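You operate a simulated robot arm through the tools that you are given. There is no shell and no other tool. Be economical: measure what you need, move in short steps, check, and stop when the job is done.

The job below is to be done with a simulated robot arm. You get a single attempt, and the scene is never put back.

Task
Set the air to the card's pressure and press the loose cap home.
Fine: air valve on; use the capping press; sled back in the middle; spill nothing.

Only the result counts: the job must be done as asked and must still hold three seconds after the hand-in. Knocking over, shifting, dropping, spilling or breaking anything else fails it. A push-on lid holds only when it is set on centred and level and pressed home; a screw cap is set on level and turned clockwise until tight.

Robot
A 5-joint arm with a two-finger parallel gripper, fixed in place. Base frame: the origin is at the foot of the arm, x ahead of it, y to its left, z up; the work surface is at about z = -0.082. Units: m, rad, N and s.
With the tool pointing down near the work surface it reaches from about 0.24 to 0.58 m from the base axis. Its first joint turns from -1.152 to 1.152 rad. The tool tilts only in the upright plane through the base axis and itself; it spins freely about its own axis. Payload 1.57 kg.
Tool frame: the origin (TCP) lies between the finger pads and is the grasp point; the fingertips stand 0.03 m ahead of it; z points along the fingers, y is the line along which they close. The gripper opens to 0.08 m. The fingers are 0.017 m wide and 0.012 m thick; the gripper's body (0.04 by 0.082 m) begins 0.08 m behind the TCP.
Orientation is that of the tool frame in the base frame, as a unit quaternion [w, x, y, z]. With the fingers straight down and closing along the base's y, the tool's x points along the base's -x, its y along +y and its z along -z.

Tools
- The arm moves only by the tool servo_tool. Its argument "targets" is a list of rows, each a list of 3 entries, a list of its own where there are three numbers: the shift along the base's x, y, z in units of 25 mm (1.0 is 25 mm), then the turn, a rotation vector about the base's x, y, z in units of 6 degrees (1.0 is 6 degrees), then the finger opening in m, from 0 to 0.08. In form: [[[dx, dy, dz], [rx, ry, rz], gripper], ...]. A call has 1 to 12 rows; each row shifts and turns the commanded pose from where the row before left it. A call with a number of a shift or a turn outside -1 to 1 is refused whole. A row lasts 0.2 s, in which the tool goes at most 0.05 m and 0.15 rad; a call with a longer step from one row to the next is refused whole, and so is a gripper value outside its range. A pose out of reach is approached as far as the arm can. The call stops where the force on the tool passes 40 N (or 10 N more than at its start, if that is more) or the arm is blocked; 0.2 s more then pass. The fingers move at their own pace (about 0.153 m/s each) and stop on an object; they squeeze with about 25 N. The grip force told is the motor's: it shows also when the fingers shut on nothing. Time passes only in rows, and 0.2 s behind the last, so rows that do not move let the fingers close. The reply holds the time, the measured pose of the TCP, the force on the tool along the base axes, the opening and the grip force, in the units named above and with some noise.
- Cameras (640 x 400 px; columns grow to the right, rows downward): "scene" is fixed at [0.0402, 0.3913, 0.534]; the picture's right is [-0.77, -0.64, 0.00], its down [-0.30, 0.36, -0.88] and it looks along [0.57, -0.68, -0.47] (base axes); focal length 319 px, centre (320, 200). "wrist" rides on the gripper at [0.072, -0.007, -0.122] in the tool frame; the picture's right is [0.09, 1.00, 0.00], its down [-0.84, 0.08, -0.54] and it looks along [-0.54, 0.05, 0.84] (tool axes); focal length 238 px, centre (320, 200). There is no depth. A picture from a camera that has moved, and an enlarged one, comes with that camera's place and axes in the base frame and with its lens.
- snapshot(camera): a new picture of that camera. No time passes.
- zoom(camera, box): a new picture of the part [left, top, right, bottom] of that camera's present view, enlarged. No time passes.
- close_job(): hands the job in; it is judged then, once.

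Work in short steps. Places have to be worked out from the pictures, the camera data and where the tool is seen: move nearer, look again, correct. Check each grasp and each placing, and mend what went wrong. You have 120 turns and 76 pictures in all, those below and enlarged ones among them. Open the gripper and draw the arm clear of the work before you hand the job in, unless the task says otherwise; then end with one line.

The tools are called after "Call:" as name(argument=value, ...) on one line, values as JSON. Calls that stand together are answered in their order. servo_tool: Moves the arm, as the interface text tells. Its arguments: {"type":"object","properties":{"targets":{"type":"array","items":{"type":"array"}}},"required":["targets"]} The other tools are called the same way: snapshot (camera) takes a picture; zoom (camera, box) takes an enlarged picture of a part of a camera's view; close_job () hands the job in.

At the start:

```text
time_s: 0.0
eef_pos: [0.4453, -0.0842, 0.3083]
ee_rot: [0.0, 0.0, 1.0, 0.001]
wrist_force: [1.0, -0.9, 0.1]
gripper_width: 0.0801
gripper_force: 0.1
```

scene: 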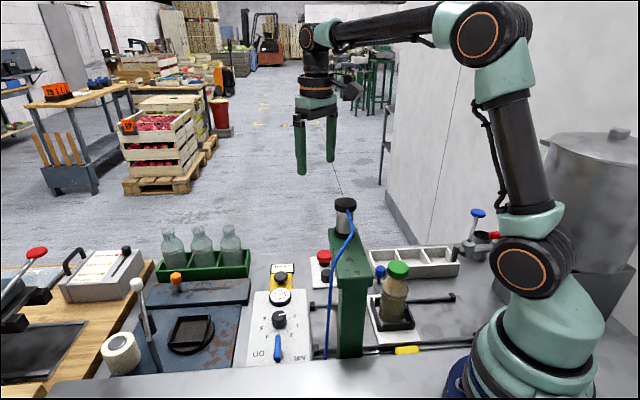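
wrist: 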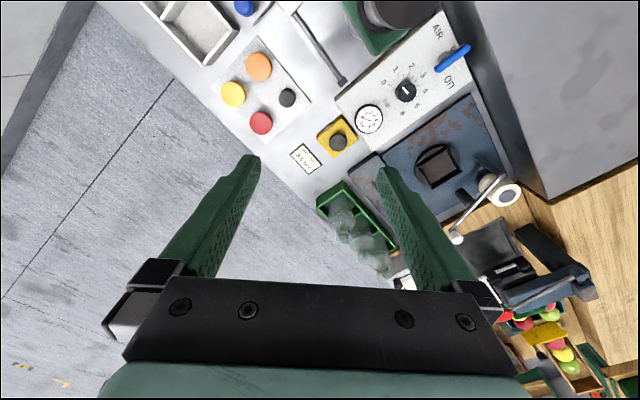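

I'll start with enlarged views of the work area to read the card, the gauge and the press.

Call:
zoom(camera="scene", box=[220, 180, 500, 370])

Call:
zoom(camera="wrist", box=[200, 0, 520, 200])

Call:
zoom(camera="wrist", box=[280, 90, 400, 180])

```text
2.11 times, centred on (360, 275) of scene
camera zoom: at [0.0402, 0.3913, 0.534], right [-0.77, -0.64, 0.0], down [-0.3, 0.36, -0.88], along [0.57, -0.68, -0.47], focal length 671 px, centre (236, 42)
```

zoom: 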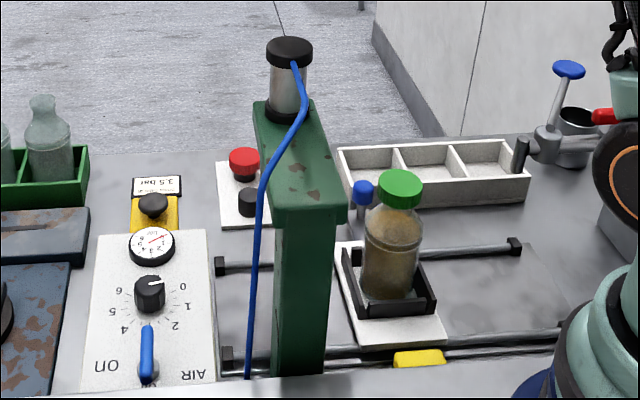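

```text
2.00 times, centred on (360, 100) of wrist
camera zoom: at [0.373, -0.0905, 0.4313], right [-0.09, 1.0, 0.0], down [0.84, 0.08, 0.54], along [0.54, 0.05, -0.84], focal length 477 px, centre (240, 400)
```

zoom: 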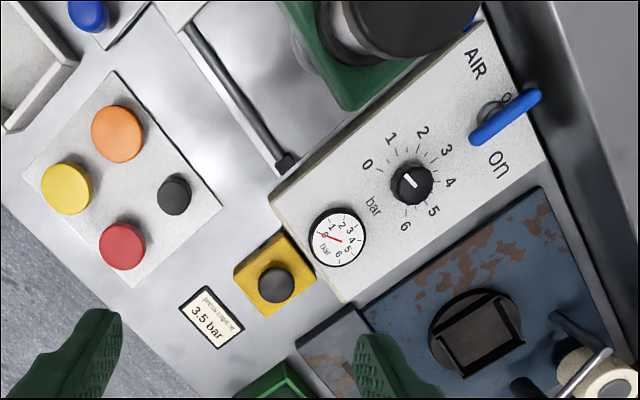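

```text
4.44 times, centred on (340, 135) of wrist
camera zoom: at [0.373, -0.0905, 0.4313], right [-0.09, 1.0, 0.0], down [0.84, 0.08, 0.54], along [0.54, 0.05, -0.84], focal length 1059 px, centre (231, 489)
```

zoom: 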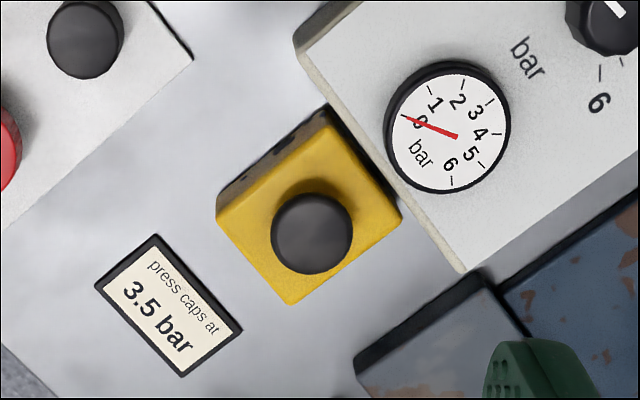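

The card reads 3.5 bar. The air is off, the gauge is at 0 and the regulator sits near 0.7. I'll spin the tool so the wrist camera looks back at the sled and press.

Call:
servo_tool(targets=[[[0, 0, 0.5], [0, 0, 1], 0.04], [[0, 0, 0.5], [0, 0, 1], 0.04], [[0, 0, 0], [0, 0, 1], 0.04], [[0, 0, 0], [0, 0, 1], 0.04], [[0, 0, 0], [0, 0, 1], 0.04], [[0, 0, 0], [0, 0, 1], 0.04], [[0, 0, 0], [0, 0, 1], 0.04], [[0, 0, 0], [0, 0, 1], 0.04], [[0, 0, 0], [0, 0, 1], 0.04], [[0, 0, 0], [0, 0, 1], 0.04], [[0, 0, 0], [0, 0, 1], 0.04], [[0, 0, 0], [0, 0, 1], 0.04]])

Call:
servo_tool(targets=[[[0, -0.5, 0], [0, 0, 1], 0.04], [[0, -0.5, 0], [0, 0, 1], 0.04], [[0, -0.5, 0], [0, 0, 1], 0.04], [[0, -0.5, 0], [0, 0, 1], 0.04], [[0, 0, 0], [0, 0, 1], 0.04], [[0, 0, 0], [0, 0, 1], 0.04], [[0, 0, 0], [0, 0, 1], 0.04], [[0, 0, 0], [0, 0, 1], 0.04], [[0, 0, 0], [0, 0, 1], 0.04], [[0, 0, 0], [0, 0, 1], 0.04], [[0, 0, 0], [0, 0, 1], 0.04], [[0, 0, 0], [0, 0, 1], 0.04]])

Call:
snapshot(camera="wrist")

```text
time_s: 2.6
eef_pos: [0.4457, -0.0843, 0.3341]
ee_rot: [-0.001, -0.588, 0.809, 0.0]
wrist_force: [0.1, 0.0, 0.1]
gripper_width: 0.04
gripper_force: 0.1
```

```text
time_s: 5.2
eef_pos: [0.4456, -0.1334, 0.3331]
ee_rot: [0.0, 0.952, -0.307, 0.0]
wrist_force: [-0.8, 0.2, -0.7]
gripper_width: 0.0401
gripper_force: 0.0
```

```text
70 pictures are left
camera wrist: at [0.5069, -0.1705, 0.4566], right [-0.51, -0.86, 0.0], down [-0.72, 0.43, 0.54], along [-0.47, 0.28, -0.84], focal length 238 px, centre (320, 200)
```

wrist: 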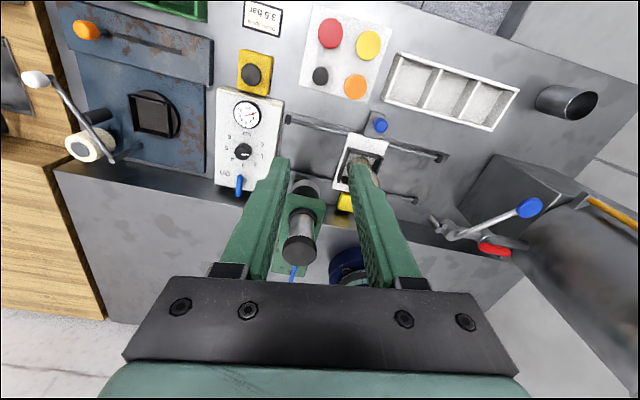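

Call:
zoom(camera="wrist", box=[260, 100, 460, 225])

Call:
zoom(camera="wrist", box=[200, 40, 320, 205])

```text
3.20 times, centred on (360, 162) of wrist
camera zoom: at [0.5069, -0.1705, 0.4566], right [-0.51, -0.86, 0.0], down [-0.72, 0.43, 0.54], along [-0.47, 0.28, -0.84], focal length 763 px, centre (192, 320)
```

zoom: 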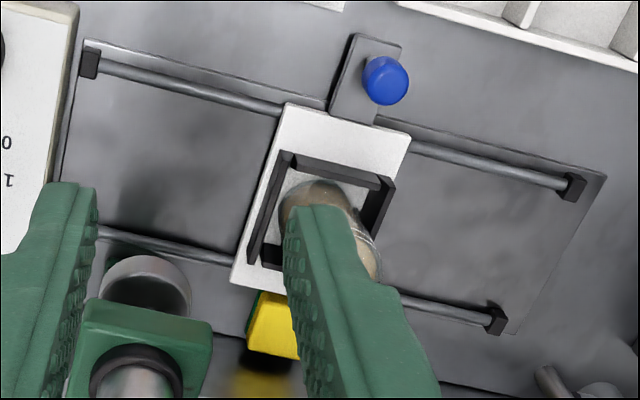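

```text
2.42 times, centred on (260, 122) of wrist
camera zoom: at [0.5069, -0.1705, 0.4566], right [-0.51, -0.86, 0.0], down [-0.72, 0.43, 0.54], along [-0.47, 0.28, -0.84], focal length 578 px, centre (466, 388)
```

zoom: 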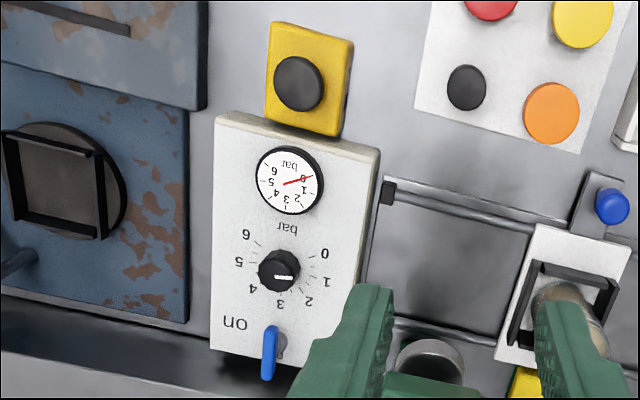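

Rough positions, with all fixtures turned 45°:

| Item | Position |
|---|---|
| Sled middle | (.257, -.124) |
| Press head | (.34, -.04), top z about .245 |
| Blue sled knob | (.334, -.201, -.01) |
| Regulator knob | (.427, .067) |
| Air lever | (.37, .125) |

I'll move closer to the air panel to inspect the lever and regulator.

Call:
servo_tool(targets=[[[0.2, 1, 0], [0, 0, 0], 0.04], [[0.2, 1, 0], [0, 0, 0], 0.04], [[0.2, 1, -0.5], [0, 0, 0], 0.04], [[0.2, 1, -1], [0, 0, 0], 0.04], [[0.2, 1, -1], [0, 0, 0], 0.04], [[0.2, 1, -1], [0, 0, 0], 0.04], [[0.2, 1, -1], [0, 0, 0], 0.04], [[0.3, 0.7, -1], [0, 0, 0], 0.04], [[0, 0, -1], [0, 0, 0], 0.04], [[0, 0, -0.5], [0, 0, 0], 0.04]])

Call:
snapshot(camera="wrist")

Call:
zoom(camera="scene", box=[230, 250, 350, 370])

```text
time_s: 7.4
eef_pos: [0.4878, 0.0597, 0.1575]
ee_rot: [0.0, 0.951, -0.308, 0.0]
wrist_force: [0.6, -0.3, -0.5]
gripper_width: 0.04
gripper_force: 0.1
```

```text
67 pictures are left
camera wrist: at [0.5499, 0.0222, 0.2805], right [-0.51, -0.86, 0.0], down [-0.72, 0.43, 0.54], along [-0.47, 0.28, -0.84], focal length 238 px, centre (320, 200)
```

wrist: 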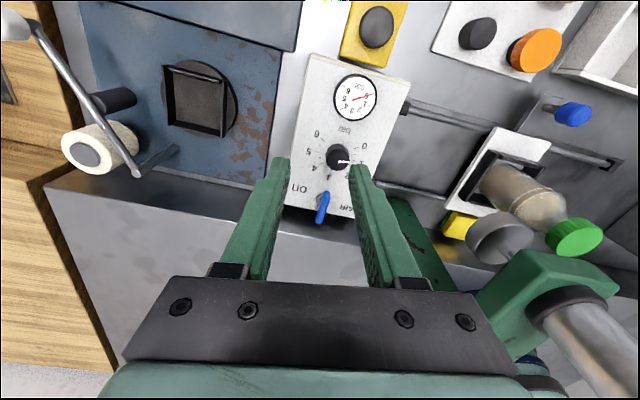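

```text
3.33 times, centred on (290, 310) of scene
camera zoom: at [0.0402, 0.3913, 0.534], right [-0.77, -0.64, 0.0], down [-0.3, 0.36, -0.88], along [0.57, -0.68, -0.47], focal length 1063 px, centre (420, -167)
```

zoom: 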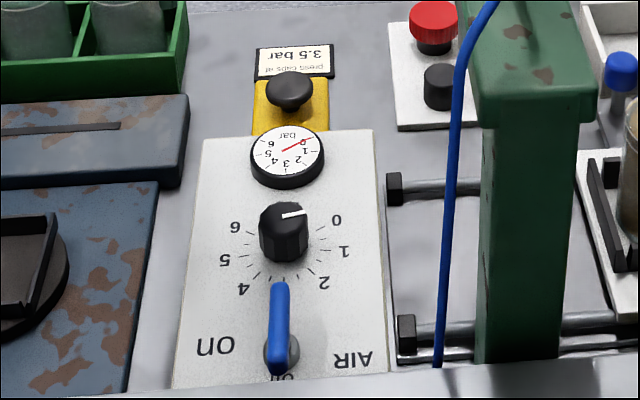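

Call:
zoom(camera="wrist", box=[280, 60, 420, 240])

```text
2.22 times, centred on (350, 150) of wrist
camera zoom: at [0.5499, 0.0222, 0.2805], right [-0.51, -0.86, 0.0], down [-0.72, 0.43, 0.54], along [-0.47, 0.28, -0.84], focal length 530 px, centre (253, 311)
```

zoom: 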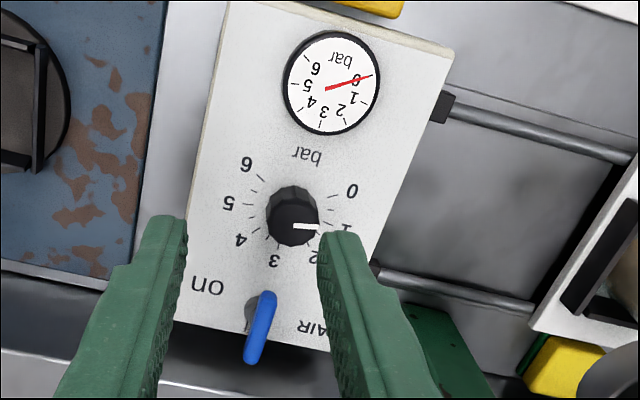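

The bar lever is centred near (.370, .127) with its top at about z -.012, and it points at "off" (-.7, .7). "On" lies 90° clockwise. The regulator scale also increases clockwise, about 40° per bar. I'll swing the tool round so the camera stays away from the press, and move above the lever.

Call:
servo_tool(targets=[[[-0.4, 0.22, 0], [0, 0, 1], 0.06], [[-0.4, 0.22, 0], [0, 0, 1], 0.06], [[-0.4, 0.22, 0], [0, 0, 1], 0.06], [[-0.4, 0.22, 0], [0, 0, 1], 0.06], [[-0.4, 0.22, 0], [0, 0, 1], 0.06], [[-0.4, 0.22, 0], [0, 0, 1], 0.06], [[-0.4, 0.22, 0], [0, 0, 1], 0.06], [[-0.4, 0.22, 0], [0, 0, 1], 0.06], [[-0.4, 0.22, 0], [0, 0, 1], 0.06], [[-0.4, 0.22, 0], [0, 0, 1], 0.06], [[-0.4, 0.22, 0], [0, 0, 1], 0.06], [[-0.3, 0.22, 0], [0, 0, 1], 0.06]])

Call:
servo_tool(targets=[[[0, 0, 0], [0, 0, 1], 0.06], [[0, 0, 0], [0, 0, 1], 0.06], [[0, 0, 0], [0, 0, 1], 0.06], [[0, 0, 0], [0, 0, 1], 0.06], [[0, 0, 0], [0, 0, 1], 0.06], [[0, 0, 0], [0, 0, 1], 0.06], [[0, 0, 0], [0, 0, 1], 0.06], [[0, 0, 0], [0, 0, 1], 0.06], [[0, 0, 0], [0, 0, 1], 0.06], [[0, 0, 0], [0, 0, 1], 0.06], [[0, 0, 0], [0, 0, 1], 0.06], [[0, 0, 0], [0, 0, 1], 0.06]])

Call:
servo_tool(targets=[[[0, 0, -0.5], [0, 0, 1], 0.06], [[0, 0, -0.5], [0, 0, 1], 0.06], [[0, 0, -0.5], [0, 0, 1], 0.06], [[0, 0, -0.5], [0, 0, 1], 0.06], [[0, 0, -0.5], [0, 0, 0.6], 0.06]])

Call:
snapshot(camera="wrist")

Call:
snapshot(camera="scene")

```text
time_s: 10.0
eef_pos: [0.2896, 0.2706, 0.1591]
ee_rot: [0.0, 0.952, 0.306, 0.0]
wrist_force: [0.3, -0.2, 0.7]
gripper_width: 0.0599
gripper_force: 0.1
out of reach, approached as far as the arm can: row 8, 9, 10, 11, 12
```

```text
time_s: 12.6
eef_pos: [0.1747, 0.3524, 0.1595]
ee_rot: [0.0, 0.883, 0.47, 0.0]
wrist_force: [-0.1, 0.0, 0.6]
gripper_width: 0.06
gripper_force: 0.0
out of reach, approached as far as the arm can: row 1, 2, 3, 4, 5, 6, 7, 8, 9, 10, 11, 12
```

```text
time_s: 13.8
eef_pos: [0.1757, 0.354, 0.0948]
ee_rot: [0.0, 0.883, 0.47, 0.0]
wrist_force: [0.5, -0.2, -0.3]
gripper_width: 0.0601
gripper_force: 0.0
out of reach, approached as far as the arm can: row 1, 2, 3, 4, 5
```

```text
64 pictures are left
camera wrist: at [0.2094, 0.4171, 0.2187], right [0.88, -0.48, 0.0], down [-0.4, -0.74, 0.54], along [-0.26, -0.48, -0.84], focal length 238 px, centre (320, 200)
```

wrist: 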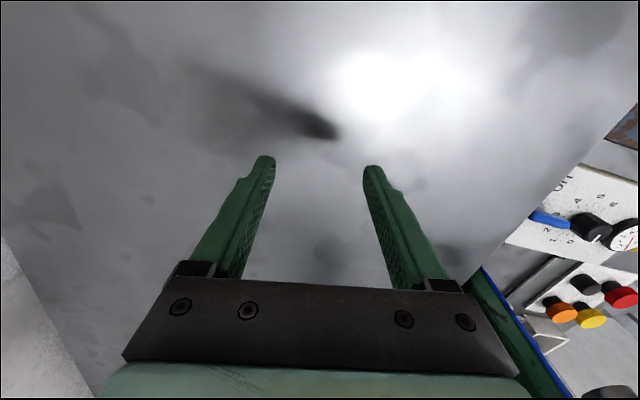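

```text
63 pictures are left
```

scene: 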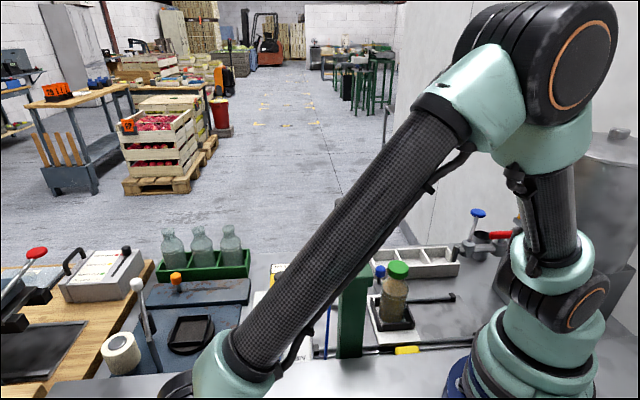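

The spin joint has an end stop, so the arm swung away from the target without hitting anything. I'll raise the tool and unwind the spin the other way, checking the replies.

Call:
servo_tool(targets=[[[0, 0, 1], [0, 0, -1], 0.06], [[0, 0, 1], [0, 0, -1], 0.06], [[0, 0, 1], [0, 0, -1], 0.06], [[0, 0, 1], [0, 0, -1], 0.06]])

```text
time_s: 14.8
eef_pos: [0.174, 0.3517, 0.1963]
ee_rot: [0.001, 0.961, 0.276, -0.001]
wrist_force: [0.2, 0.1, 0.1]
gripper_width: 0.06
gripper_force: 0.1
```

The command restarts from the measured pose on each call. I'll move back above the lever while unwinding to yaw -45°.

Call:
servo_tool(targets=[[[0.65, -0.75, 0], [0, 0, -1], 0.06], [[0.65, -0.75, 0], [0, 0, -1], 0.06], [[0.65, -0.75, 0], [0, 0, -1], 0.06], [[0.65, -0.75, 0], [0, 0, -1], 0.06], [[0.65, -0.75, 0], [0, 0, -1], 0.06], [[0.65, -0.75, 0], [0, 0, -1], 0.06], [[0.65, -0.75, 0], [0, 0, -1], 0.06], [[0.65, -0.75, 0], [0, 0, -1], 0.06], [[0.66, -0.75, 0], [0, 0, -1.0], 0.06], [[0.66, -0.75, 0], [0, 0, -1.0], 0.06], [[0.66, -0.75, 0], [0, 0, -1.0], 0.06], [[0.66, -0.75, 0], [0, 0, -1.0], 0.06]])

Call:
servo_tool(targets=[[[0, 0, -1], [0, 0, -0.85], 0.06], [[0, 0, -1], [0, 0, 0], 0.06], [[0, 0, -1], [0, 0, 0], 0.06], [[0, 0, -1], [0, 0, 0], 0.06]])

Call:
snapshot(camera="wrist")

```text
time_s: 17.4
eef_pos: [0.3718, 0.127, 0.1957]
ee_rot: [0.001, 0.94, -0.342, -0.001]
wrist_force: [-0.7, -0.3, 0.6]
gripper_width: 0.06
gripper_force: 0.0
```

```text
time_s: 18.4
eef_pos: [0.3711, 0.1275, 0.0938]
ee_rot: [-0.001, 0.924, -0.383, 0.0]
wrist_force: [-0.3, -0.8, -0.5]
gripper_width: 0.0602
gripper_force: 0.1
```

```text
62 pictures are left
camera wrist: at [0.4257, 0.0815, 0.218], right [-0.64, -0.77, 0.0], down [-0.65, 0.54, 0.54], along [-0.42, 0.35, -0.84], focal length 238 px, centre (320, 200)
```

wrist: 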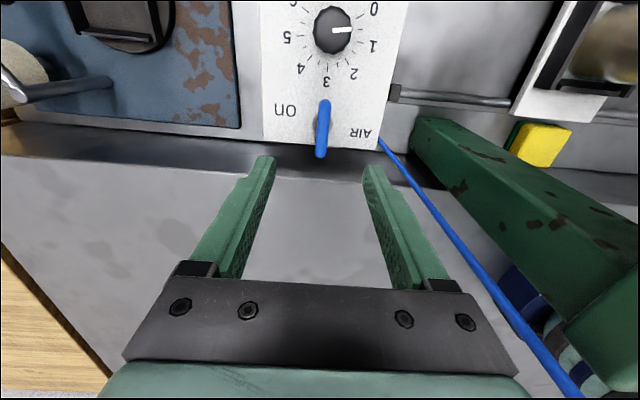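

The bar's midpoint checks out at (.372, .124), running along 135°. I'll lower the open fingers to straddle it.

Call:
servo_tool(targets=[[[0, -0.1, -1], [0, 0, 0], 0.05], [[0, 0, -1], [0, 0, 0], 0.05], [[0, 0, -1], [0, 0, 0], 0.05], [[0, 0, -0.5], [0, 0, 0], 0.05], [[0, 0, -0.4], [0, 0, 0], 0.05]])

Call:
snapshot(camera="wrist")

Call:
zoom(camera="scene", box=[230, 250, 350, 370])

```text
time_s: 19.6
eef_pos: [0.3708, 0.1257, -0.0023]
ee_rot: [0.0, 0.924, -0.383, 0.0]
wrist_force: [0.5, -0.1, -0.4]
gripper_width: 0.0498
gripper_force: 0.0
```

```text
61 pictures are left
camera wrist: at [0.426, 0.0788, 0.1207], right [-0.64, -0.77, 0.0], down [-0.65, 0.54, 0.54], along [-0.42, 0.35, -0.84], focal length 238 px, centre (320, 200)
```

wrist: 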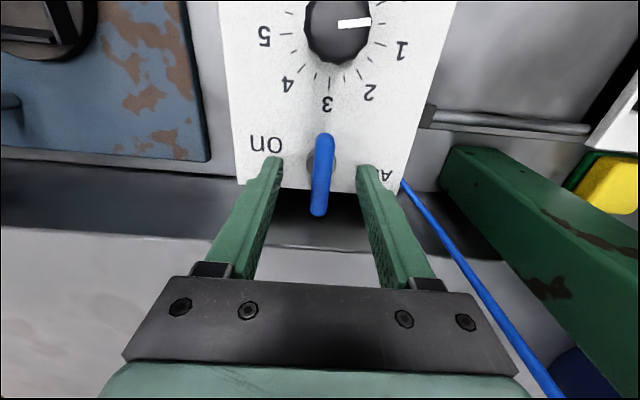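

```text
3.33 times, centred on (290, 310) of scene
camera zoom: at [0.0402, 0.3913, 0.534], right [-0.77, -0.64, 0.0], down [-0.3, 0.36, -0.88], along [0.57, -0.68, -0.47], focal length 1063 px, centre (420, -167)
```

zoom: 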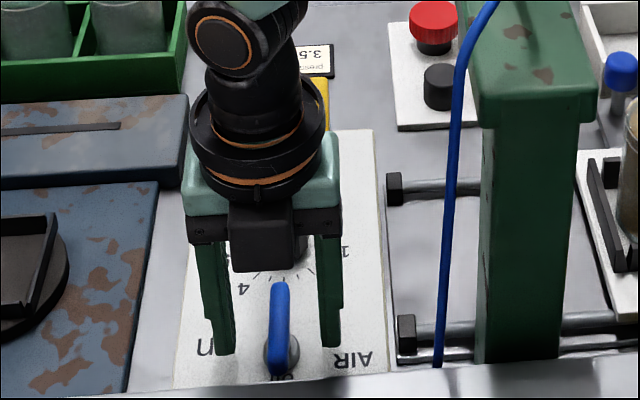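

The fingers straddle the bar, centred on its hub. I'll close and start turning clockwise.

Call:
servo_tool(targets=[[[0, 0, 0], [0, 0, 0], 0.0], [[0, 0, 0], [0, 0, 0], 0.0], [[0, 0, 0], [0, 0, -1], 0.0], [[0, 0, 0], [0, 0, -1], 0.0], [[0, 0, 0], [0, 0, -1], 0.0], [[0, 0, 0], [0, 0, -1], 0.0], [[0, 0, 0], [0, 0, -1], 0.0]])

Call:
zoom(camera="scene", box=[230, 250, 350, 370])

```text
time_s: 21.2
eef_pos: [0.3706, 0.1254, -0.0028]
ee_rot: [0.001, 0.793, -0.609, -0.001]
wrist_force: [-4.6, -11.9, -4.8]
gripper_width: 0.0223
gripper_force: 35.3
```

```text
3.33 times, centred on (290, 310) of scene
camera zoom: at [0.0402, 0.3913, 0.534], right [-0.77, -0.64, 0.0], down [-0.3, 0.36, -0.88], along [0.57, -0.68, -0.47], focal length 1063 px, centre (420, -167)
```

zoom: 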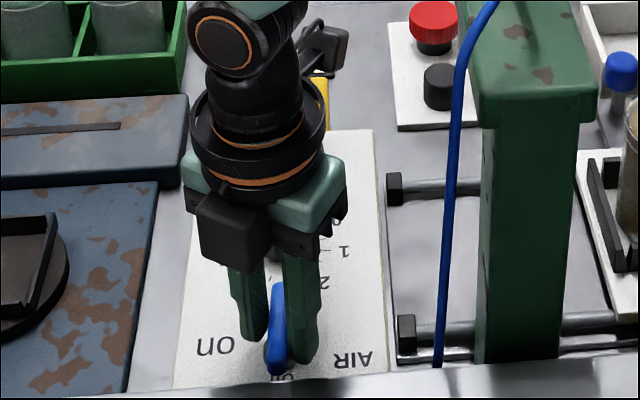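

The lever barely moved and the grip was pried open, so this hold lacks leverage. I'll release and unwind to look before pushing at the tip.

Call:
servo_tool(targets=[[[0, 0, 0], [0, 0, 0], 0.05], [[0, 0, 0], [0, 0, 0], 0.05], [[0, 0, 1], [0, 0, 1], 0.05], [[0, 0, 1], [0, 0, 1], 0.05], [[0, 0, 0], [0, 0, 1], 0.05], [[0, 0, 0], [0, 0, 1], 0.05], [[0, 0, 0], [0, 0, 1], 0.05]])

Call:
zoom(camera="wrist", box=[220, 60, 420, 210])

Call:
zoom(camera="scene", box=[250, 320, 330, 370])

```text
time_s: 22.8
eef_pos: [0.3706, 0.1252, 0.0485]
ee_rot: [0.0, 0.924, -0.381, 0.0]
wrist_force: [-0.9, 0.4, -0.8]
gripper_width: 0.0501
gripper_force: 0.0
```

```text
2.67 times, centred on (320, 135) of wrist
camera zoom: at [0.4259, 0.0792, 0.1716], right [-0.64, -0.77, 0.0], down [-0.65, 0.54, 0.54], along [-0.42, 0.35, -0.84], focal length 636 px, centre (320, 373)
```

zoom: 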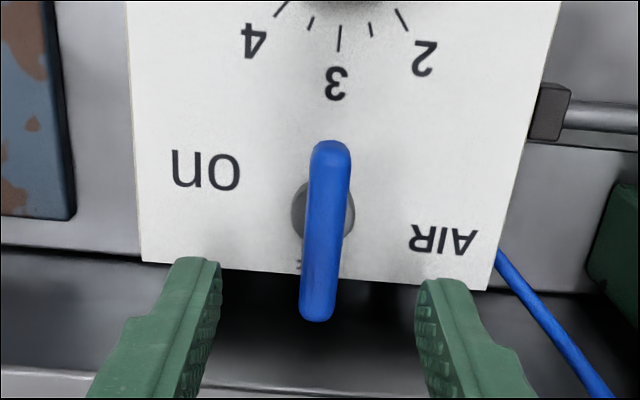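

```text
8.00 times, centred on (290, 345) of scene
camera zoom: at [0.0402, 0.3913, 0.534], right [-0.77, -0.64, 0.0], down [-0.3, 0.36, -0.88], along [0.57, -0.68, -0.47], focal length 2550 px, centre (560, -960)
```

zoom: 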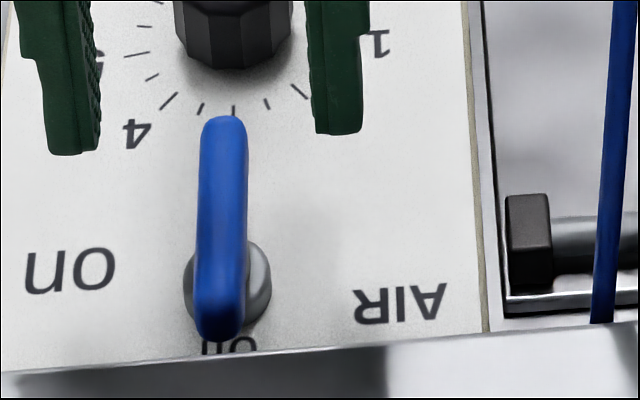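

The lever hasn't moved. A closed-finger push at the "off" end gives far more leverage, so I'll set up beside that tip on the -x,-y side.

Call:
servo_tool(targets=[[[-0.7, 0, 0], [0, 0, 0], 0.0], [[-0.65, -0.2, 0], [0, 0, 0], 0.0], [[0, 0, -0.5], [0, 0, 0], 0.0], [[0, 0, -0.7], [0, 0, 0], 0.0], [[0, 0, -0.74], [0, 0, 0], 0.0]])

Call:
zoom(camera="wrist", box=[200, 40, 460, 240])

```text
time_s: 24.0
eef_pos: [0.3373, 0.1205, 0.0003]
ee_rot: [0.0, 0.924, -0.383, 0.0]
wrist_force: [0.1, -0.3, 0.7]
gripper_width: 0.0
gripper_force: 21.5
```

```text
2.00 times, centred on (330, 140) of wrist
camera zoom: at [0.3925, 0.0748, 0.1225], right [-0.64, -0.77, 0.0], down [-0.65, 0.54, 0.54], along [-0.42, 0.35, -0.84], focal length 477 px, centre (300, 320)
```

zoom: 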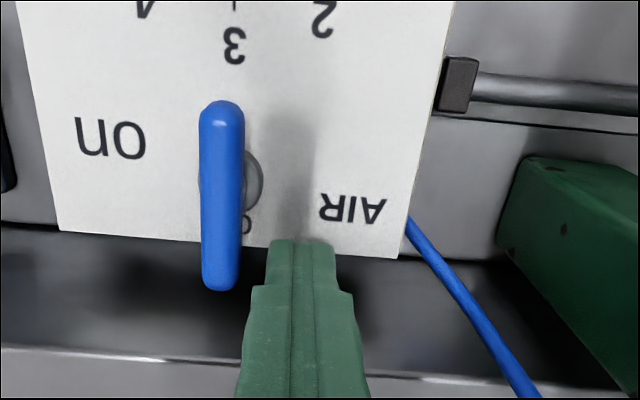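

The finger is beside the tip. I'll push in small steps along the arc and watch the force.

Call:
servo_tool(targets=[[[0.15, 0.25, 0], [0, 0, 0], 0.0], [[0.14, 0.2, 0], [0, 0, 0], 0.0], [[0.15, 0.2, 0], [0, 0, 0], 0.0], [[0.12, 0.2, 0], [0, 0, 0], 0.0], [[0.12, 0.1, 0], [0, 0, 0], 0.0]])

Call:
zoom(camera="wrist", box=[200, 40, 460, 240])

```text
time_s: 24.7
eef_pos: [0.3435, 0.1311, -0.001]
ee_rot: [0.006, 0.922, -0.386, -0.006]
wrist_force: [-1.7, -4.3, 3.1]
gripper_width: 0.0
gripper_force: 20.8
stopped in row 3: the force on the tool passed its limit (the readings are from after the stop); the commanded pose is now the measured one
```

```text
2.00 times, centred on (330, 140) of wrist
camera zoom: at [0.3988, 0.084, 0.1213], right [-0.64, -0.76, 0.01], down [-0.63, 0.55, 0.55], along [-0.43, 0.34, -0.84], focal length 477 px, centre (300, 320)
```

zoom: 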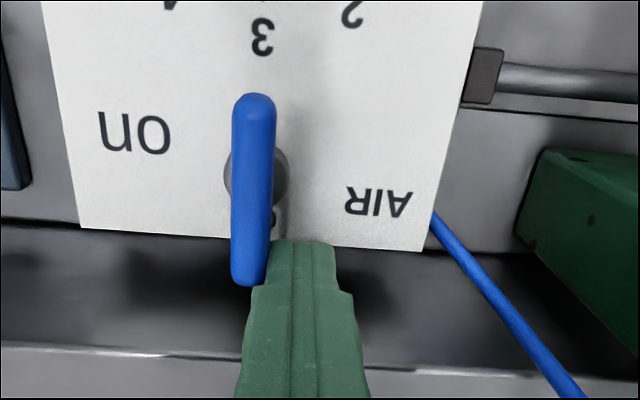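

The lever is solidly stopped clockwise, so the free direction must be counter-clockwise, with the inner end swinging toward "on". I'll back off, slide alongside to the inner end and push it there.

Call:
servo_tool(targets=[[[-0.3, -0.45, 0], [0, 0, 0], 0.0], [[0.6, -0.5, 0], [0, 0, 0], 0.0], [[0.6, -0.5, 0], [0, 0, 0], 0.0]])

Call:
zoom(camera="wrist", box=[200, 40, 460, 240])

```text
time_s: 25.5
eef_pos: [0.366, 0.0939, -0.0014]
ee_rot: [0.005, 0.922, -0.386, -0.006]
wrist_force: [0.1, 0.0, 0.0]
gripper_width: 0.0004
gripper_force: 21.8
```

```text
2.00 times, centred on (330, 140) of wrist
camera zoom: at [0.4215, 0.0479, 0.1212], right [-0.64, -0.76, 0.01], down [-0.63, 0.54, 0.55], along [-0.43, 0.35, -0.84], focal length 477 px, centre (300, 320)
```

zoom: 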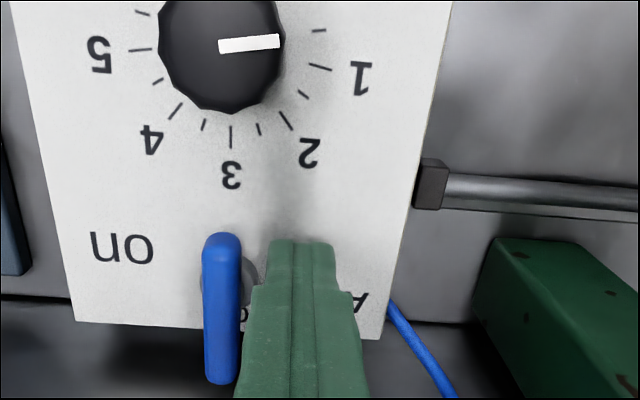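

Call:
servo_tool(targets=[[[0.14, 0.15, 0], [0, 0, 0], 0.0], [[0.14, 0.13, 0], [0, 0, 0], 0.0], [[0.15, 0.05, 0], [0, 0, 0], 0.0], [[0.18, 0, 0], [0, 0, 0], 0.0], [[0.18, 0.12, 0], [0, 0, 0], 0.0]])

Call:
zoom(camera="wrist", box=[200, 40, 460, 240])

```text
time_s: 26.7
eef_pos: [0.3853, 0.1052, -0.0008]
ee_rot: [0.004, 0.923, -0.385, -0.006]
wrist_force: [-2.2, -2.7, 0.0]
gripper_width: 0.0
gripper_force: 21.0
```

```text
2.00 times, centred on (330, 140) of wrist
camera zoom: at [0.4413, 0.0589, 0.1212], right [-0.64, -0.76, 0.01], down [-0.63, 0.54, 0.55], along [-0.43, 0.35, -0.84], focal length 477 px, centre (300, 320)
```

zoom: 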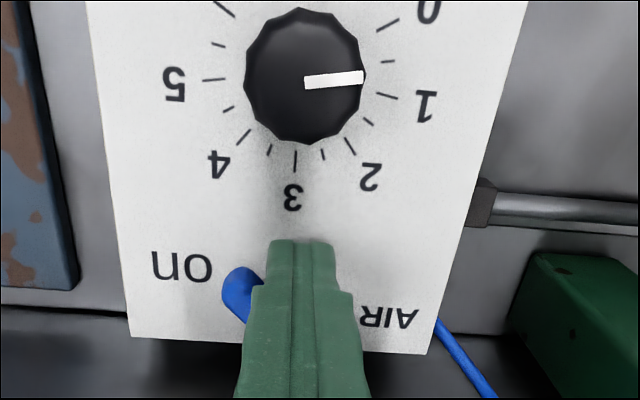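

It turns easily this way. I'll carry on along the arc.

Call:
servo_tool(targets=[[[0.18, 0.13, 0], [0, 0, 0], 0.0], [[0.1, 0.2, 0], [0, 0, 0], 0.0], [[0.1, 0.22, 0], [0, 0, 0], 0.0], [[0, 0.25, 0], [0, 0, 0], 0.0], [[-0.08, 0.28, 0], [0, 0, 0], 0.0], [[-0.1, 0.12, 0], [0, 0, 0], 0.0]])

Call:
zoom(camera="wrist", box=[200, 40, 460, 240])

Call:
zoom(camera="scene", box=[250, 260, 330, 370])

```text
time_s: 28.0
eef_pos: [0.3958, 0.1272, -0.0014]
ee_rot: [0.003, 0.921, -0.391, -0.004]
wrist_force: [1.7, -3.4, 0.4]
gripper_width: 0.0001
gripper_force: 20.8
stopped in row 6: the force on the tool passed its limit (the readings are from after the stop); the commanded pose is now the measured one
```

```text
2.00 times, centred on (330, 140) of wrist
camera zoom: at [0.4506, 0.0806, 0.1217], right [-0.65, -0.76, 0.01], down [-0.63, 0.55, 0.55], along [-0.42, 0.35, -0.84], focal length 477 px, centre (300, 320)
```

zoom: 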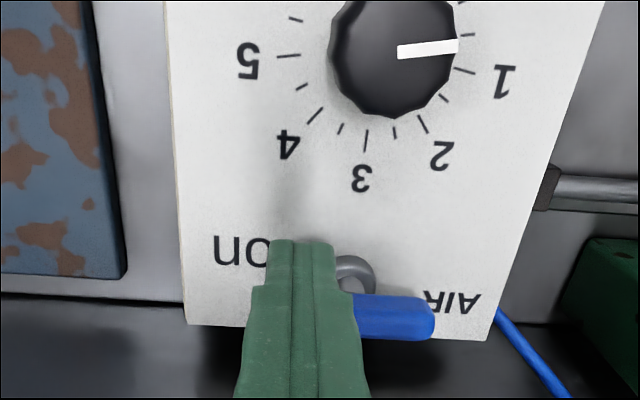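

```text
3.64 times, centred on (290, 315) of scene
camera zoom: at [0.0402, 0.3913, 0.534], right [-0.77, -0.64, 0.0], down [-0.3, 0.36, -0.88], along [0.57, -0.68, -0.47], focal length 1159 px, centre (429, -218)
```

zoom: 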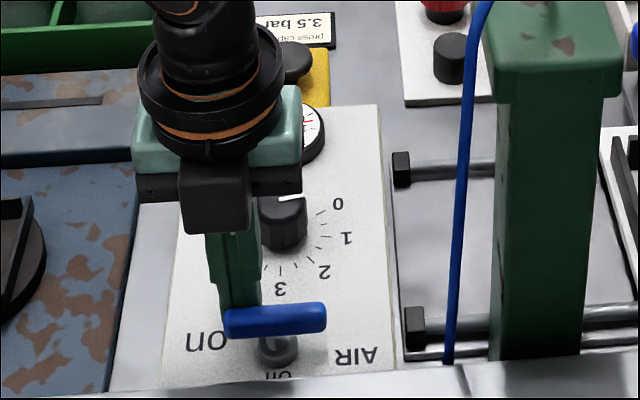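

The lever is now at its "on" stop. I'll back off, rise and check the gauge from above.

Call:
servo_tool(targets=[[[0.2, -0.25, 0], [0, 0, 0], 0.0], [[0, 0, 1], [0, 0, 0], 0.0], [[0, 0, 1], [0, 0, 0], 0.05], [[0.1, -0.3, 1], [0, 0, -1], 0.05], [[0.2, -0.5, 1], [0, 0, -1], 0.05], [[0.2, -0.5, 1], [0, 0, -1], 0.05], [[0.2, -0.5, 1], [0, 0, -1], 0.05], [[0.2, -0.3, 1], [0, 0, -1], 0.05], [[0, 0, 0.5], [0, 0, -1], 0.05], [[0, 0, 0], [0, 0, -1], 0.05], [[0, 0, 0], [0, 0, -1], 0.05], [[0, 0, 0], [0, 0, -1], 0.05]])

Call:
servo_tool(targets=[[[0, 0, 0], [0, 0, -1], 0.05], [[0, 0, 0], [0, 0, -1], 0.05], [[0, 0, 0], [0, 0, -1], 0.05], [[0, 0, 0], [0, 0, -1], 0.05], [[0, 0, 0], [0, 0, -1], 0.05], [[0, 0, 0], [0, 0, -1], 0.05], [[0, 0, 0], [0, 0, -1], 0.05], [[0, 0, 0], [0, 0, -1], 0.05], [[0, 0, 0], [0, 0, -1], 0.05], [[0, 0, 0], [0, 0, -1], 0.05], [[0, 0, 0], [0, 0, -1], 0.05], [[0, 0, 0], [0, 0, -1], 0.05]])

Call:
snapshot(camera="wrist")

```text
time_s: 30.6
eef_pos: [0.4236, 0.0692, 0.1871]
ee_rot: [-0.003, -0.642, 0.767, 0.002]
wrist_force: [-0.3, 0.4, -0.5]
gripper_width: 0.0499
gripper_force: 0.1
```

```text
time_s: 33.2
eef_pos: [0.4225, 0.0698, 0.1872]
ee_rot: [0.002, -0.069, 0.998, 0.001]
wrist_force: [0.0, 0.3, -0.1]
gripper_width: 0.0499
gripper_force: 0.1
```

```text
50 pictures are left
camera wrist: at [0.351, 0.0525, 0.3093], right [-0.23, 0.97, 0.0], down [0.82, 0.19, 0.55], along [0.53, 0.12, -0.84], focal length 238 px, centre (320, 200)
```

wrist: 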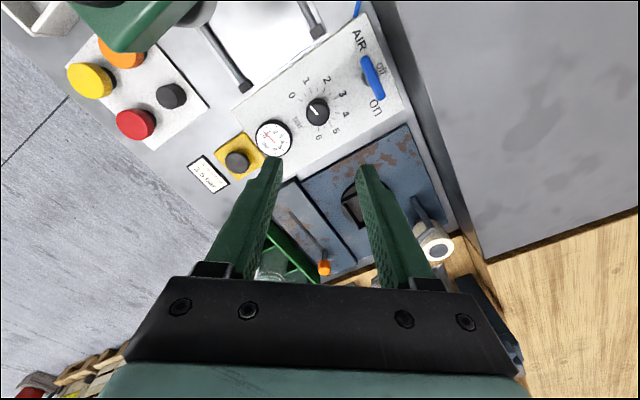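

Call:
zoom(camera="wrist", box=[230, 50, 400, 170])

```text
3.33 times, centred on (315, 110) of wrist
camera zoom: at [0.351, 0.0525, 0.3093], right [-0.23, 0.97, 0.0], down [0.82, 0.19, 0.55], along [0.53, 0.12, -0.84], focal length 794 px, centre (337, 500)
```

zoom: 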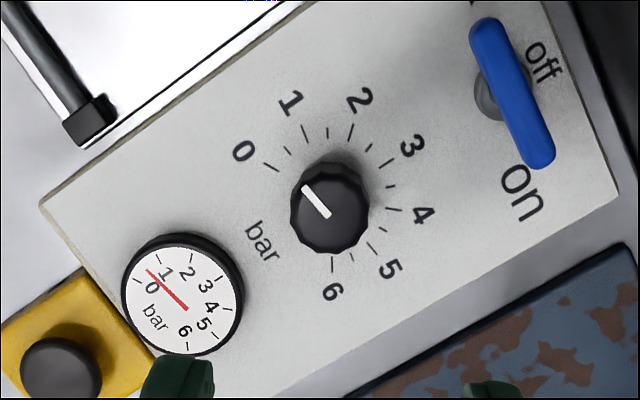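

The air is on and the gauge reads about 0.6 bar. The regulator is centred at (.425, .066). I'll finish the spin and come down over it.

Call:
servo_tool(targets=[[[0.1, -0.15, -1], [0, 0, -1], 0.055], [[0, 0, -1], [0, 0, -1], 0.055], [[0, 0, -1], [0, 0, -1], 0.055], [[0, 0, -1], [0, 0, -1], 0.055], [[0, 0, -1], [0, 0, -0.8], 0.055], [[0, 0, -0.5], [0, 0, 0], 0.055]])

Call:
snapshot(camera="wrist")

```text
time_s: 34.6
eef_pos: [0.4237, 0.0653, 0.0495]
ee_rot: [0.005, 0.181, 0.983, 0.001]
wrist_force: [0.0, -0.5, 0.9]
gripper_width: 0.0553
gripper_force: 0.1
```

```text
48 pictures are left
camera wrist: at [0.3535, 0.0838, 0.1716], right [0.27, 0.96, 0.0], down [0.8, -0.23, 0.55], along [0.53, -0.14, -0.84], focal length 238 px, centre (320, 200)
```

wrist: 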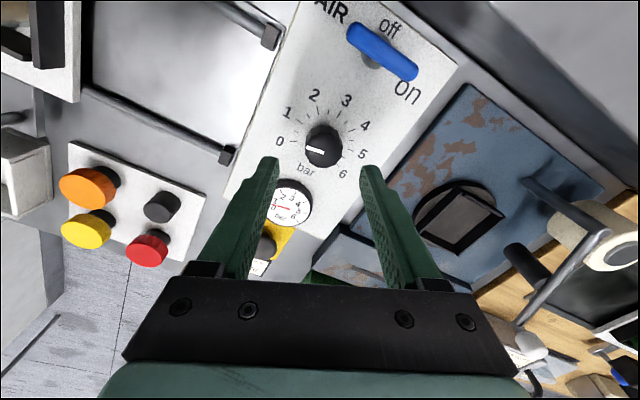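

The regulator is at (.425, .067) and the tool is aligned with it. I'll lower and close.

Call:
servo_tool(targets=[[[0.03, 0.06, -1], [0, 0, 0], 0.055], [[0, 0, -0.8], [0, 0, 0], 0.055], [[0, 0, -0.4], [0, 0, 0], 0.055], [[0, 0, 0], [0, 0, 0], 0.0], [[0, 0, 0], [0, 0, 0], 0.0]])

Call:
snapshot(camera="wrist")

```text
time_s: 35.8
eef_pos: [0.4281, 0.0671, -0.0052]
ee_rot: [0.006, 0.18, 0.984, 0.001]
wrist_force: [4.6, 9.4, -5.9]
gripper_width: 0.031
gripper_force: 39.8
```

```text
47 pictures are left
camera wrist: at [0.3557, 0.0861, 0.1163], right [0.27, 0.96, 0.0], down [0.8, -0.22, 0.55], along [0.53, -0.14, -0.83], focal length 238 px, centre (320, 200)
```

wrist: 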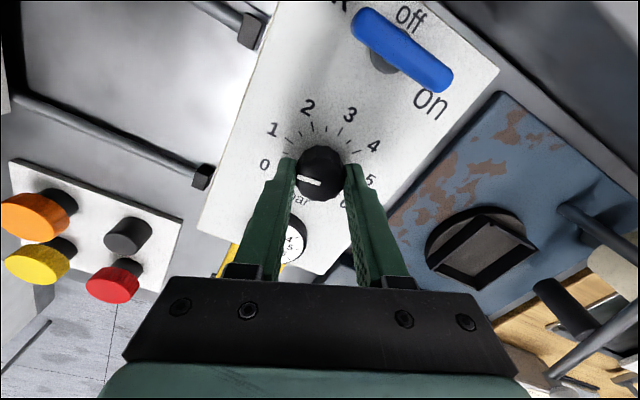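

The knob is gripped at 31 mm. I'll turn it clockwise 60° first and check how it follows.

Call:
servo_tool(targets=[[[0, 0, 0], [0, 0, -1], 0.0], [[0, 0, 0], [0, 0, -1], 0.0], [[0, 0, 0], [0, 0, -1], 0.0], [[0, 0, 0], [0, 0, -1], 0.0], [[0, 0, 0], [0, 0, -1], 0.0], [[0, 0, 0], [0, 0, -1], 0.0], [[0, 0, 0], [0, 0, -1], 0.0], [[0, 0, 0], [0, 0, -1], 0.0], [[0, 0, 0], [0, 0, -1], 0.0], [[0, 0, 0], [0, 0, -1], 0.0]])

Call:
snapshot(camera="wrist")

Call:
zoom(camera="scene", box=[240, 260, 320, 370])

```text
time_s: 38.0
eef_pos: [0.4273, 0.067, -0.0051]
ee_rot: [0.006, 0.648, 0.762, 0.006]
wrist_force: [16.2, 20.6, -15.5]
gripper_width: 0.0309
gripper_force: 39.8
```

```text
46 pictures are left
camera wrist: at [0.4067, 0.1366, 0.1171], right [0.97, 0.25, 0.02], down [0.2, -0.82, 0.54], along [0.15, -0.52, -0.84], focal length 238 px, centre (320, 200)
```

wrist: 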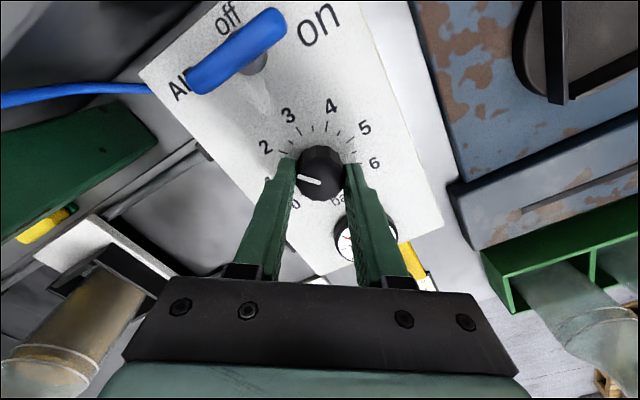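

```text
3.64 times, centred on (280, 315) of scene
camera zoom: at [0.0402, 0.3912, 0.534], right [-0.77, -0.64, 0.0], down [-0.3, 0.36, -0.88], along [0.57, -0.68, -0.47], focal length 1159 px, centre (466, -218)
```

zoom: 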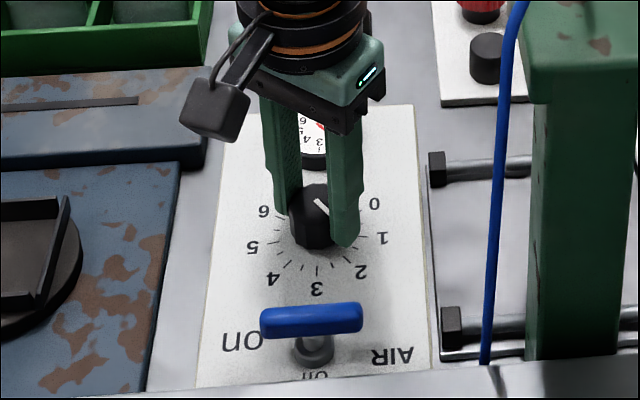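

Call:
zoom(camera="wrist", box=[240, 90, 410, 270])

```text
2.22 times, centred on (325, 180) of wrist
camera zoom: at [0.4067, 0.1366, 0.1171], right [0.97, 0.25, 0.02], down [0.2, -0.82, 0.54], along [0.15, -0.52, -0.84], focal length 530 px, centre (309, 244)
```

zoom: 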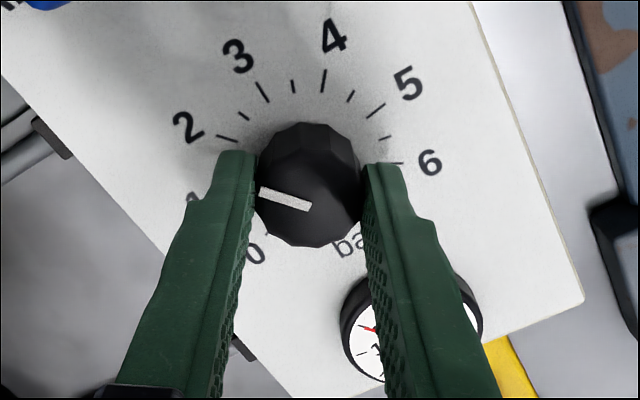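

The pointer is now near 2, so the knob follows well at about 40° per bar. I'll turn it about 57° more.

Call:
servo_tool(targets=[[[0, 0, 0], [0, 0, -1], 0.0], [[0, 0, 0], [0, 0, -1], 0.0], [[0, 0, 0], [0, 0, -1], 0.0], [[0, 0, 0], [0, 0, -1], 0.0], [[0, 0, 0], [0, 0, -1], 0.0], [[0, 0, 0], [0, 0, -1], 0.0], [[0, 0, 0], [0, 0, -1], 0.0], [[0, 0, 0], [0, 0, -1], 0.0], [[0, 0, 0], [0, 0, -1], 0.0], [[0, 0, 0], [0, 0, -0.5], 0.0]])

Call:
zoom(camera="wrist", box=[240, 90, 410, 270])

Call:
zoom(camera="scene", box=[240, 260, 320, 370])

```text
time_s: 40.2
eef_pos: [0.4282, 0.0675, -0.0052]
ee_rot: [0.001, 0.933, 0.36, 0.003]
wrist_force: [11.4, 22.4, -5.7]
gripper_width: 0.0314
gripper_force: 40.0
```

```text
2.22 times, centred on (325, 180) of wrist
camera zoom: at [0.4746, 0.12, 0.1178], right [0.74, -0.68, 0.0], down [-0.57, -0.62, 0.54], along [-0.36, -0.4, -0.84], focal length 530 px, centre (309, 244)
```

zoom: 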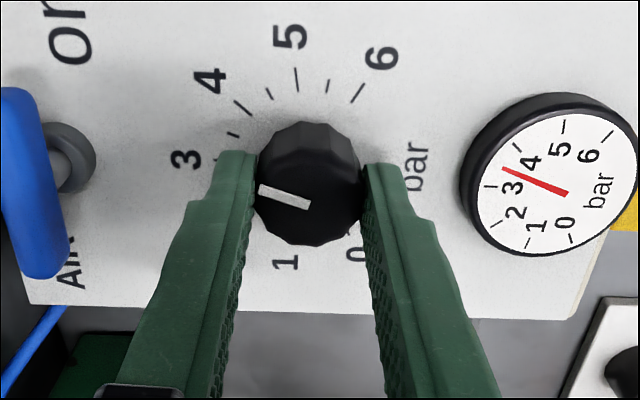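

```text
3.64 times, centred on (280, 315) of scene
camera zoom: at [0.0402, 0.3912, 0.534], right [-0.77, -0.64, 0.0], down [-0.3, 0.36, -0.88], along [0.57, -0.68, -0.47], focal length 1159 px, centre (466, -218)
```

zoom: 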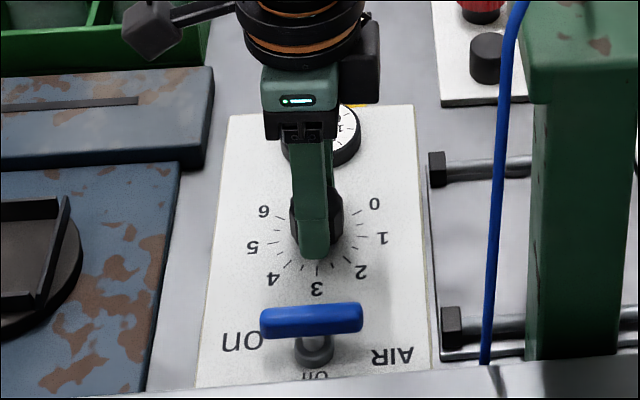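

Call:
zoom(camera="wrist", box=[355, 125, 415, 210])

```text
4.71 times, centred on (385, 168) of wrist
camera zoom: at [0.4746, 0.12, 0.1178], right [0.74, -0.68, 0.0], down [-0.57, -0.62, 0.54], along [-0.36, -0.4, -0.84], focal length 1122 px, centre (14, 353)
```

zoom: 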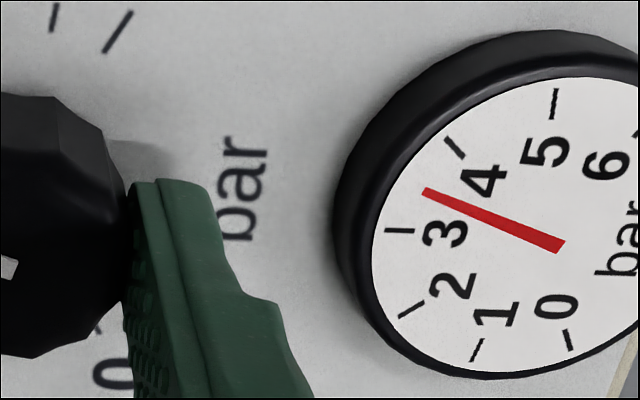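

The gauge is close to 3.5. I'll open, lift straight off and view it squarely.

Call:
servo_tool(targets=[[[0, 0, 0], [0, 0, 0], 0.06], [[0, 0, 0], [0, 0, 0], 0.06], [[0, 0, 1], [0, 0, 0], 0.06], [[0, 0, 1], [0, 0, 0], 0.06], [[0, 0, 1], [0, 0, 0], 0.06], [[0, 0, 1], [0, 0, 0], 0.06], [[0, 0, 1], [0, 0, 0], 0.06]])

Call:
snapshot(camera="wrist")

```text
time_s: 41.8
eef_pos: [0.425, 0.0662, 0.1185]
ee_rot: [0.001, 0.933, 0.36, 0.001]
wrist_force: [-1.1, -0.2, 0.1]
gripper_width: 0.0602
gripper_force: 0.0
```

```text
40 pictures are left
camera wrist: at [0.4732, 0.1198, 0.2427], right [0.74, -0.68, 0.0], down [-0.57, -0.62, 0.54], along [-0.36, -0.4, -0.84], focal length 238 px, centre (320, 200)
```

wrist: 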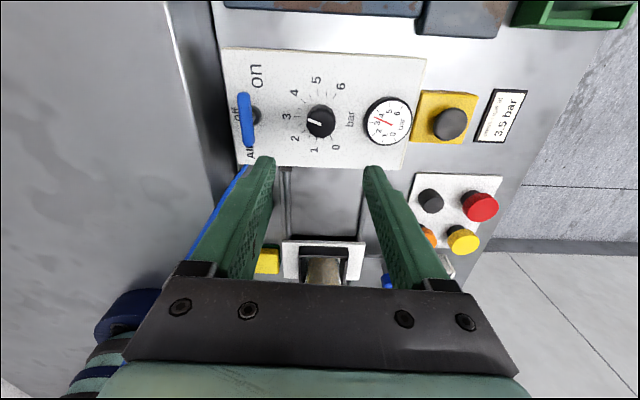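

Call:
zoom(camera="wrist", box=[360, 90, 415, 152])

Call:
zoom(camera="wrist", box=[280, 70, 360, 160])

```text
6.45 times, centred on (388, 121) of wrist
camera zoom: at [0.4732, 0.1198, 0.2427], right [0.74, -0.68, 0.0], down [-0.57, -0.62, 0.54], along [-0.36, -0.4, -0.84], focal length 1538 px, centre (-116, 710)
```

zoom: 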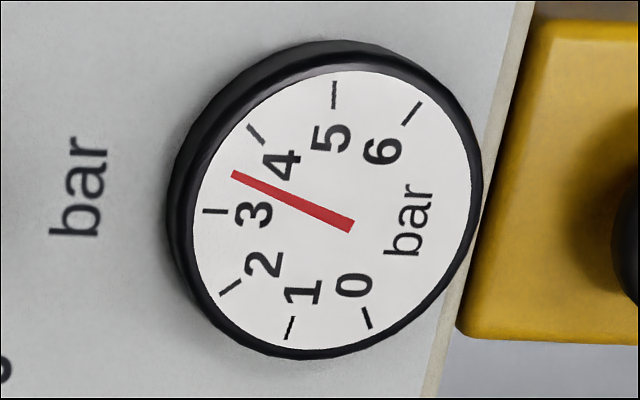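

```text
4.44 times, centred on (320, 115) of wrist
camera zoom: at [0.4732, 0.1198, 0.2427], right [0.74, -0.68, 0.0], down [-0.57, -0.62, 0.54], along [-0.36, -0.4, -0.84], focal length 1059 px, centre (320, 578)
```

zoom: 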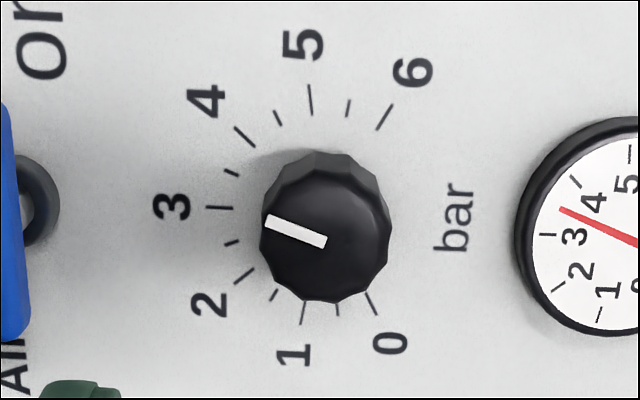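

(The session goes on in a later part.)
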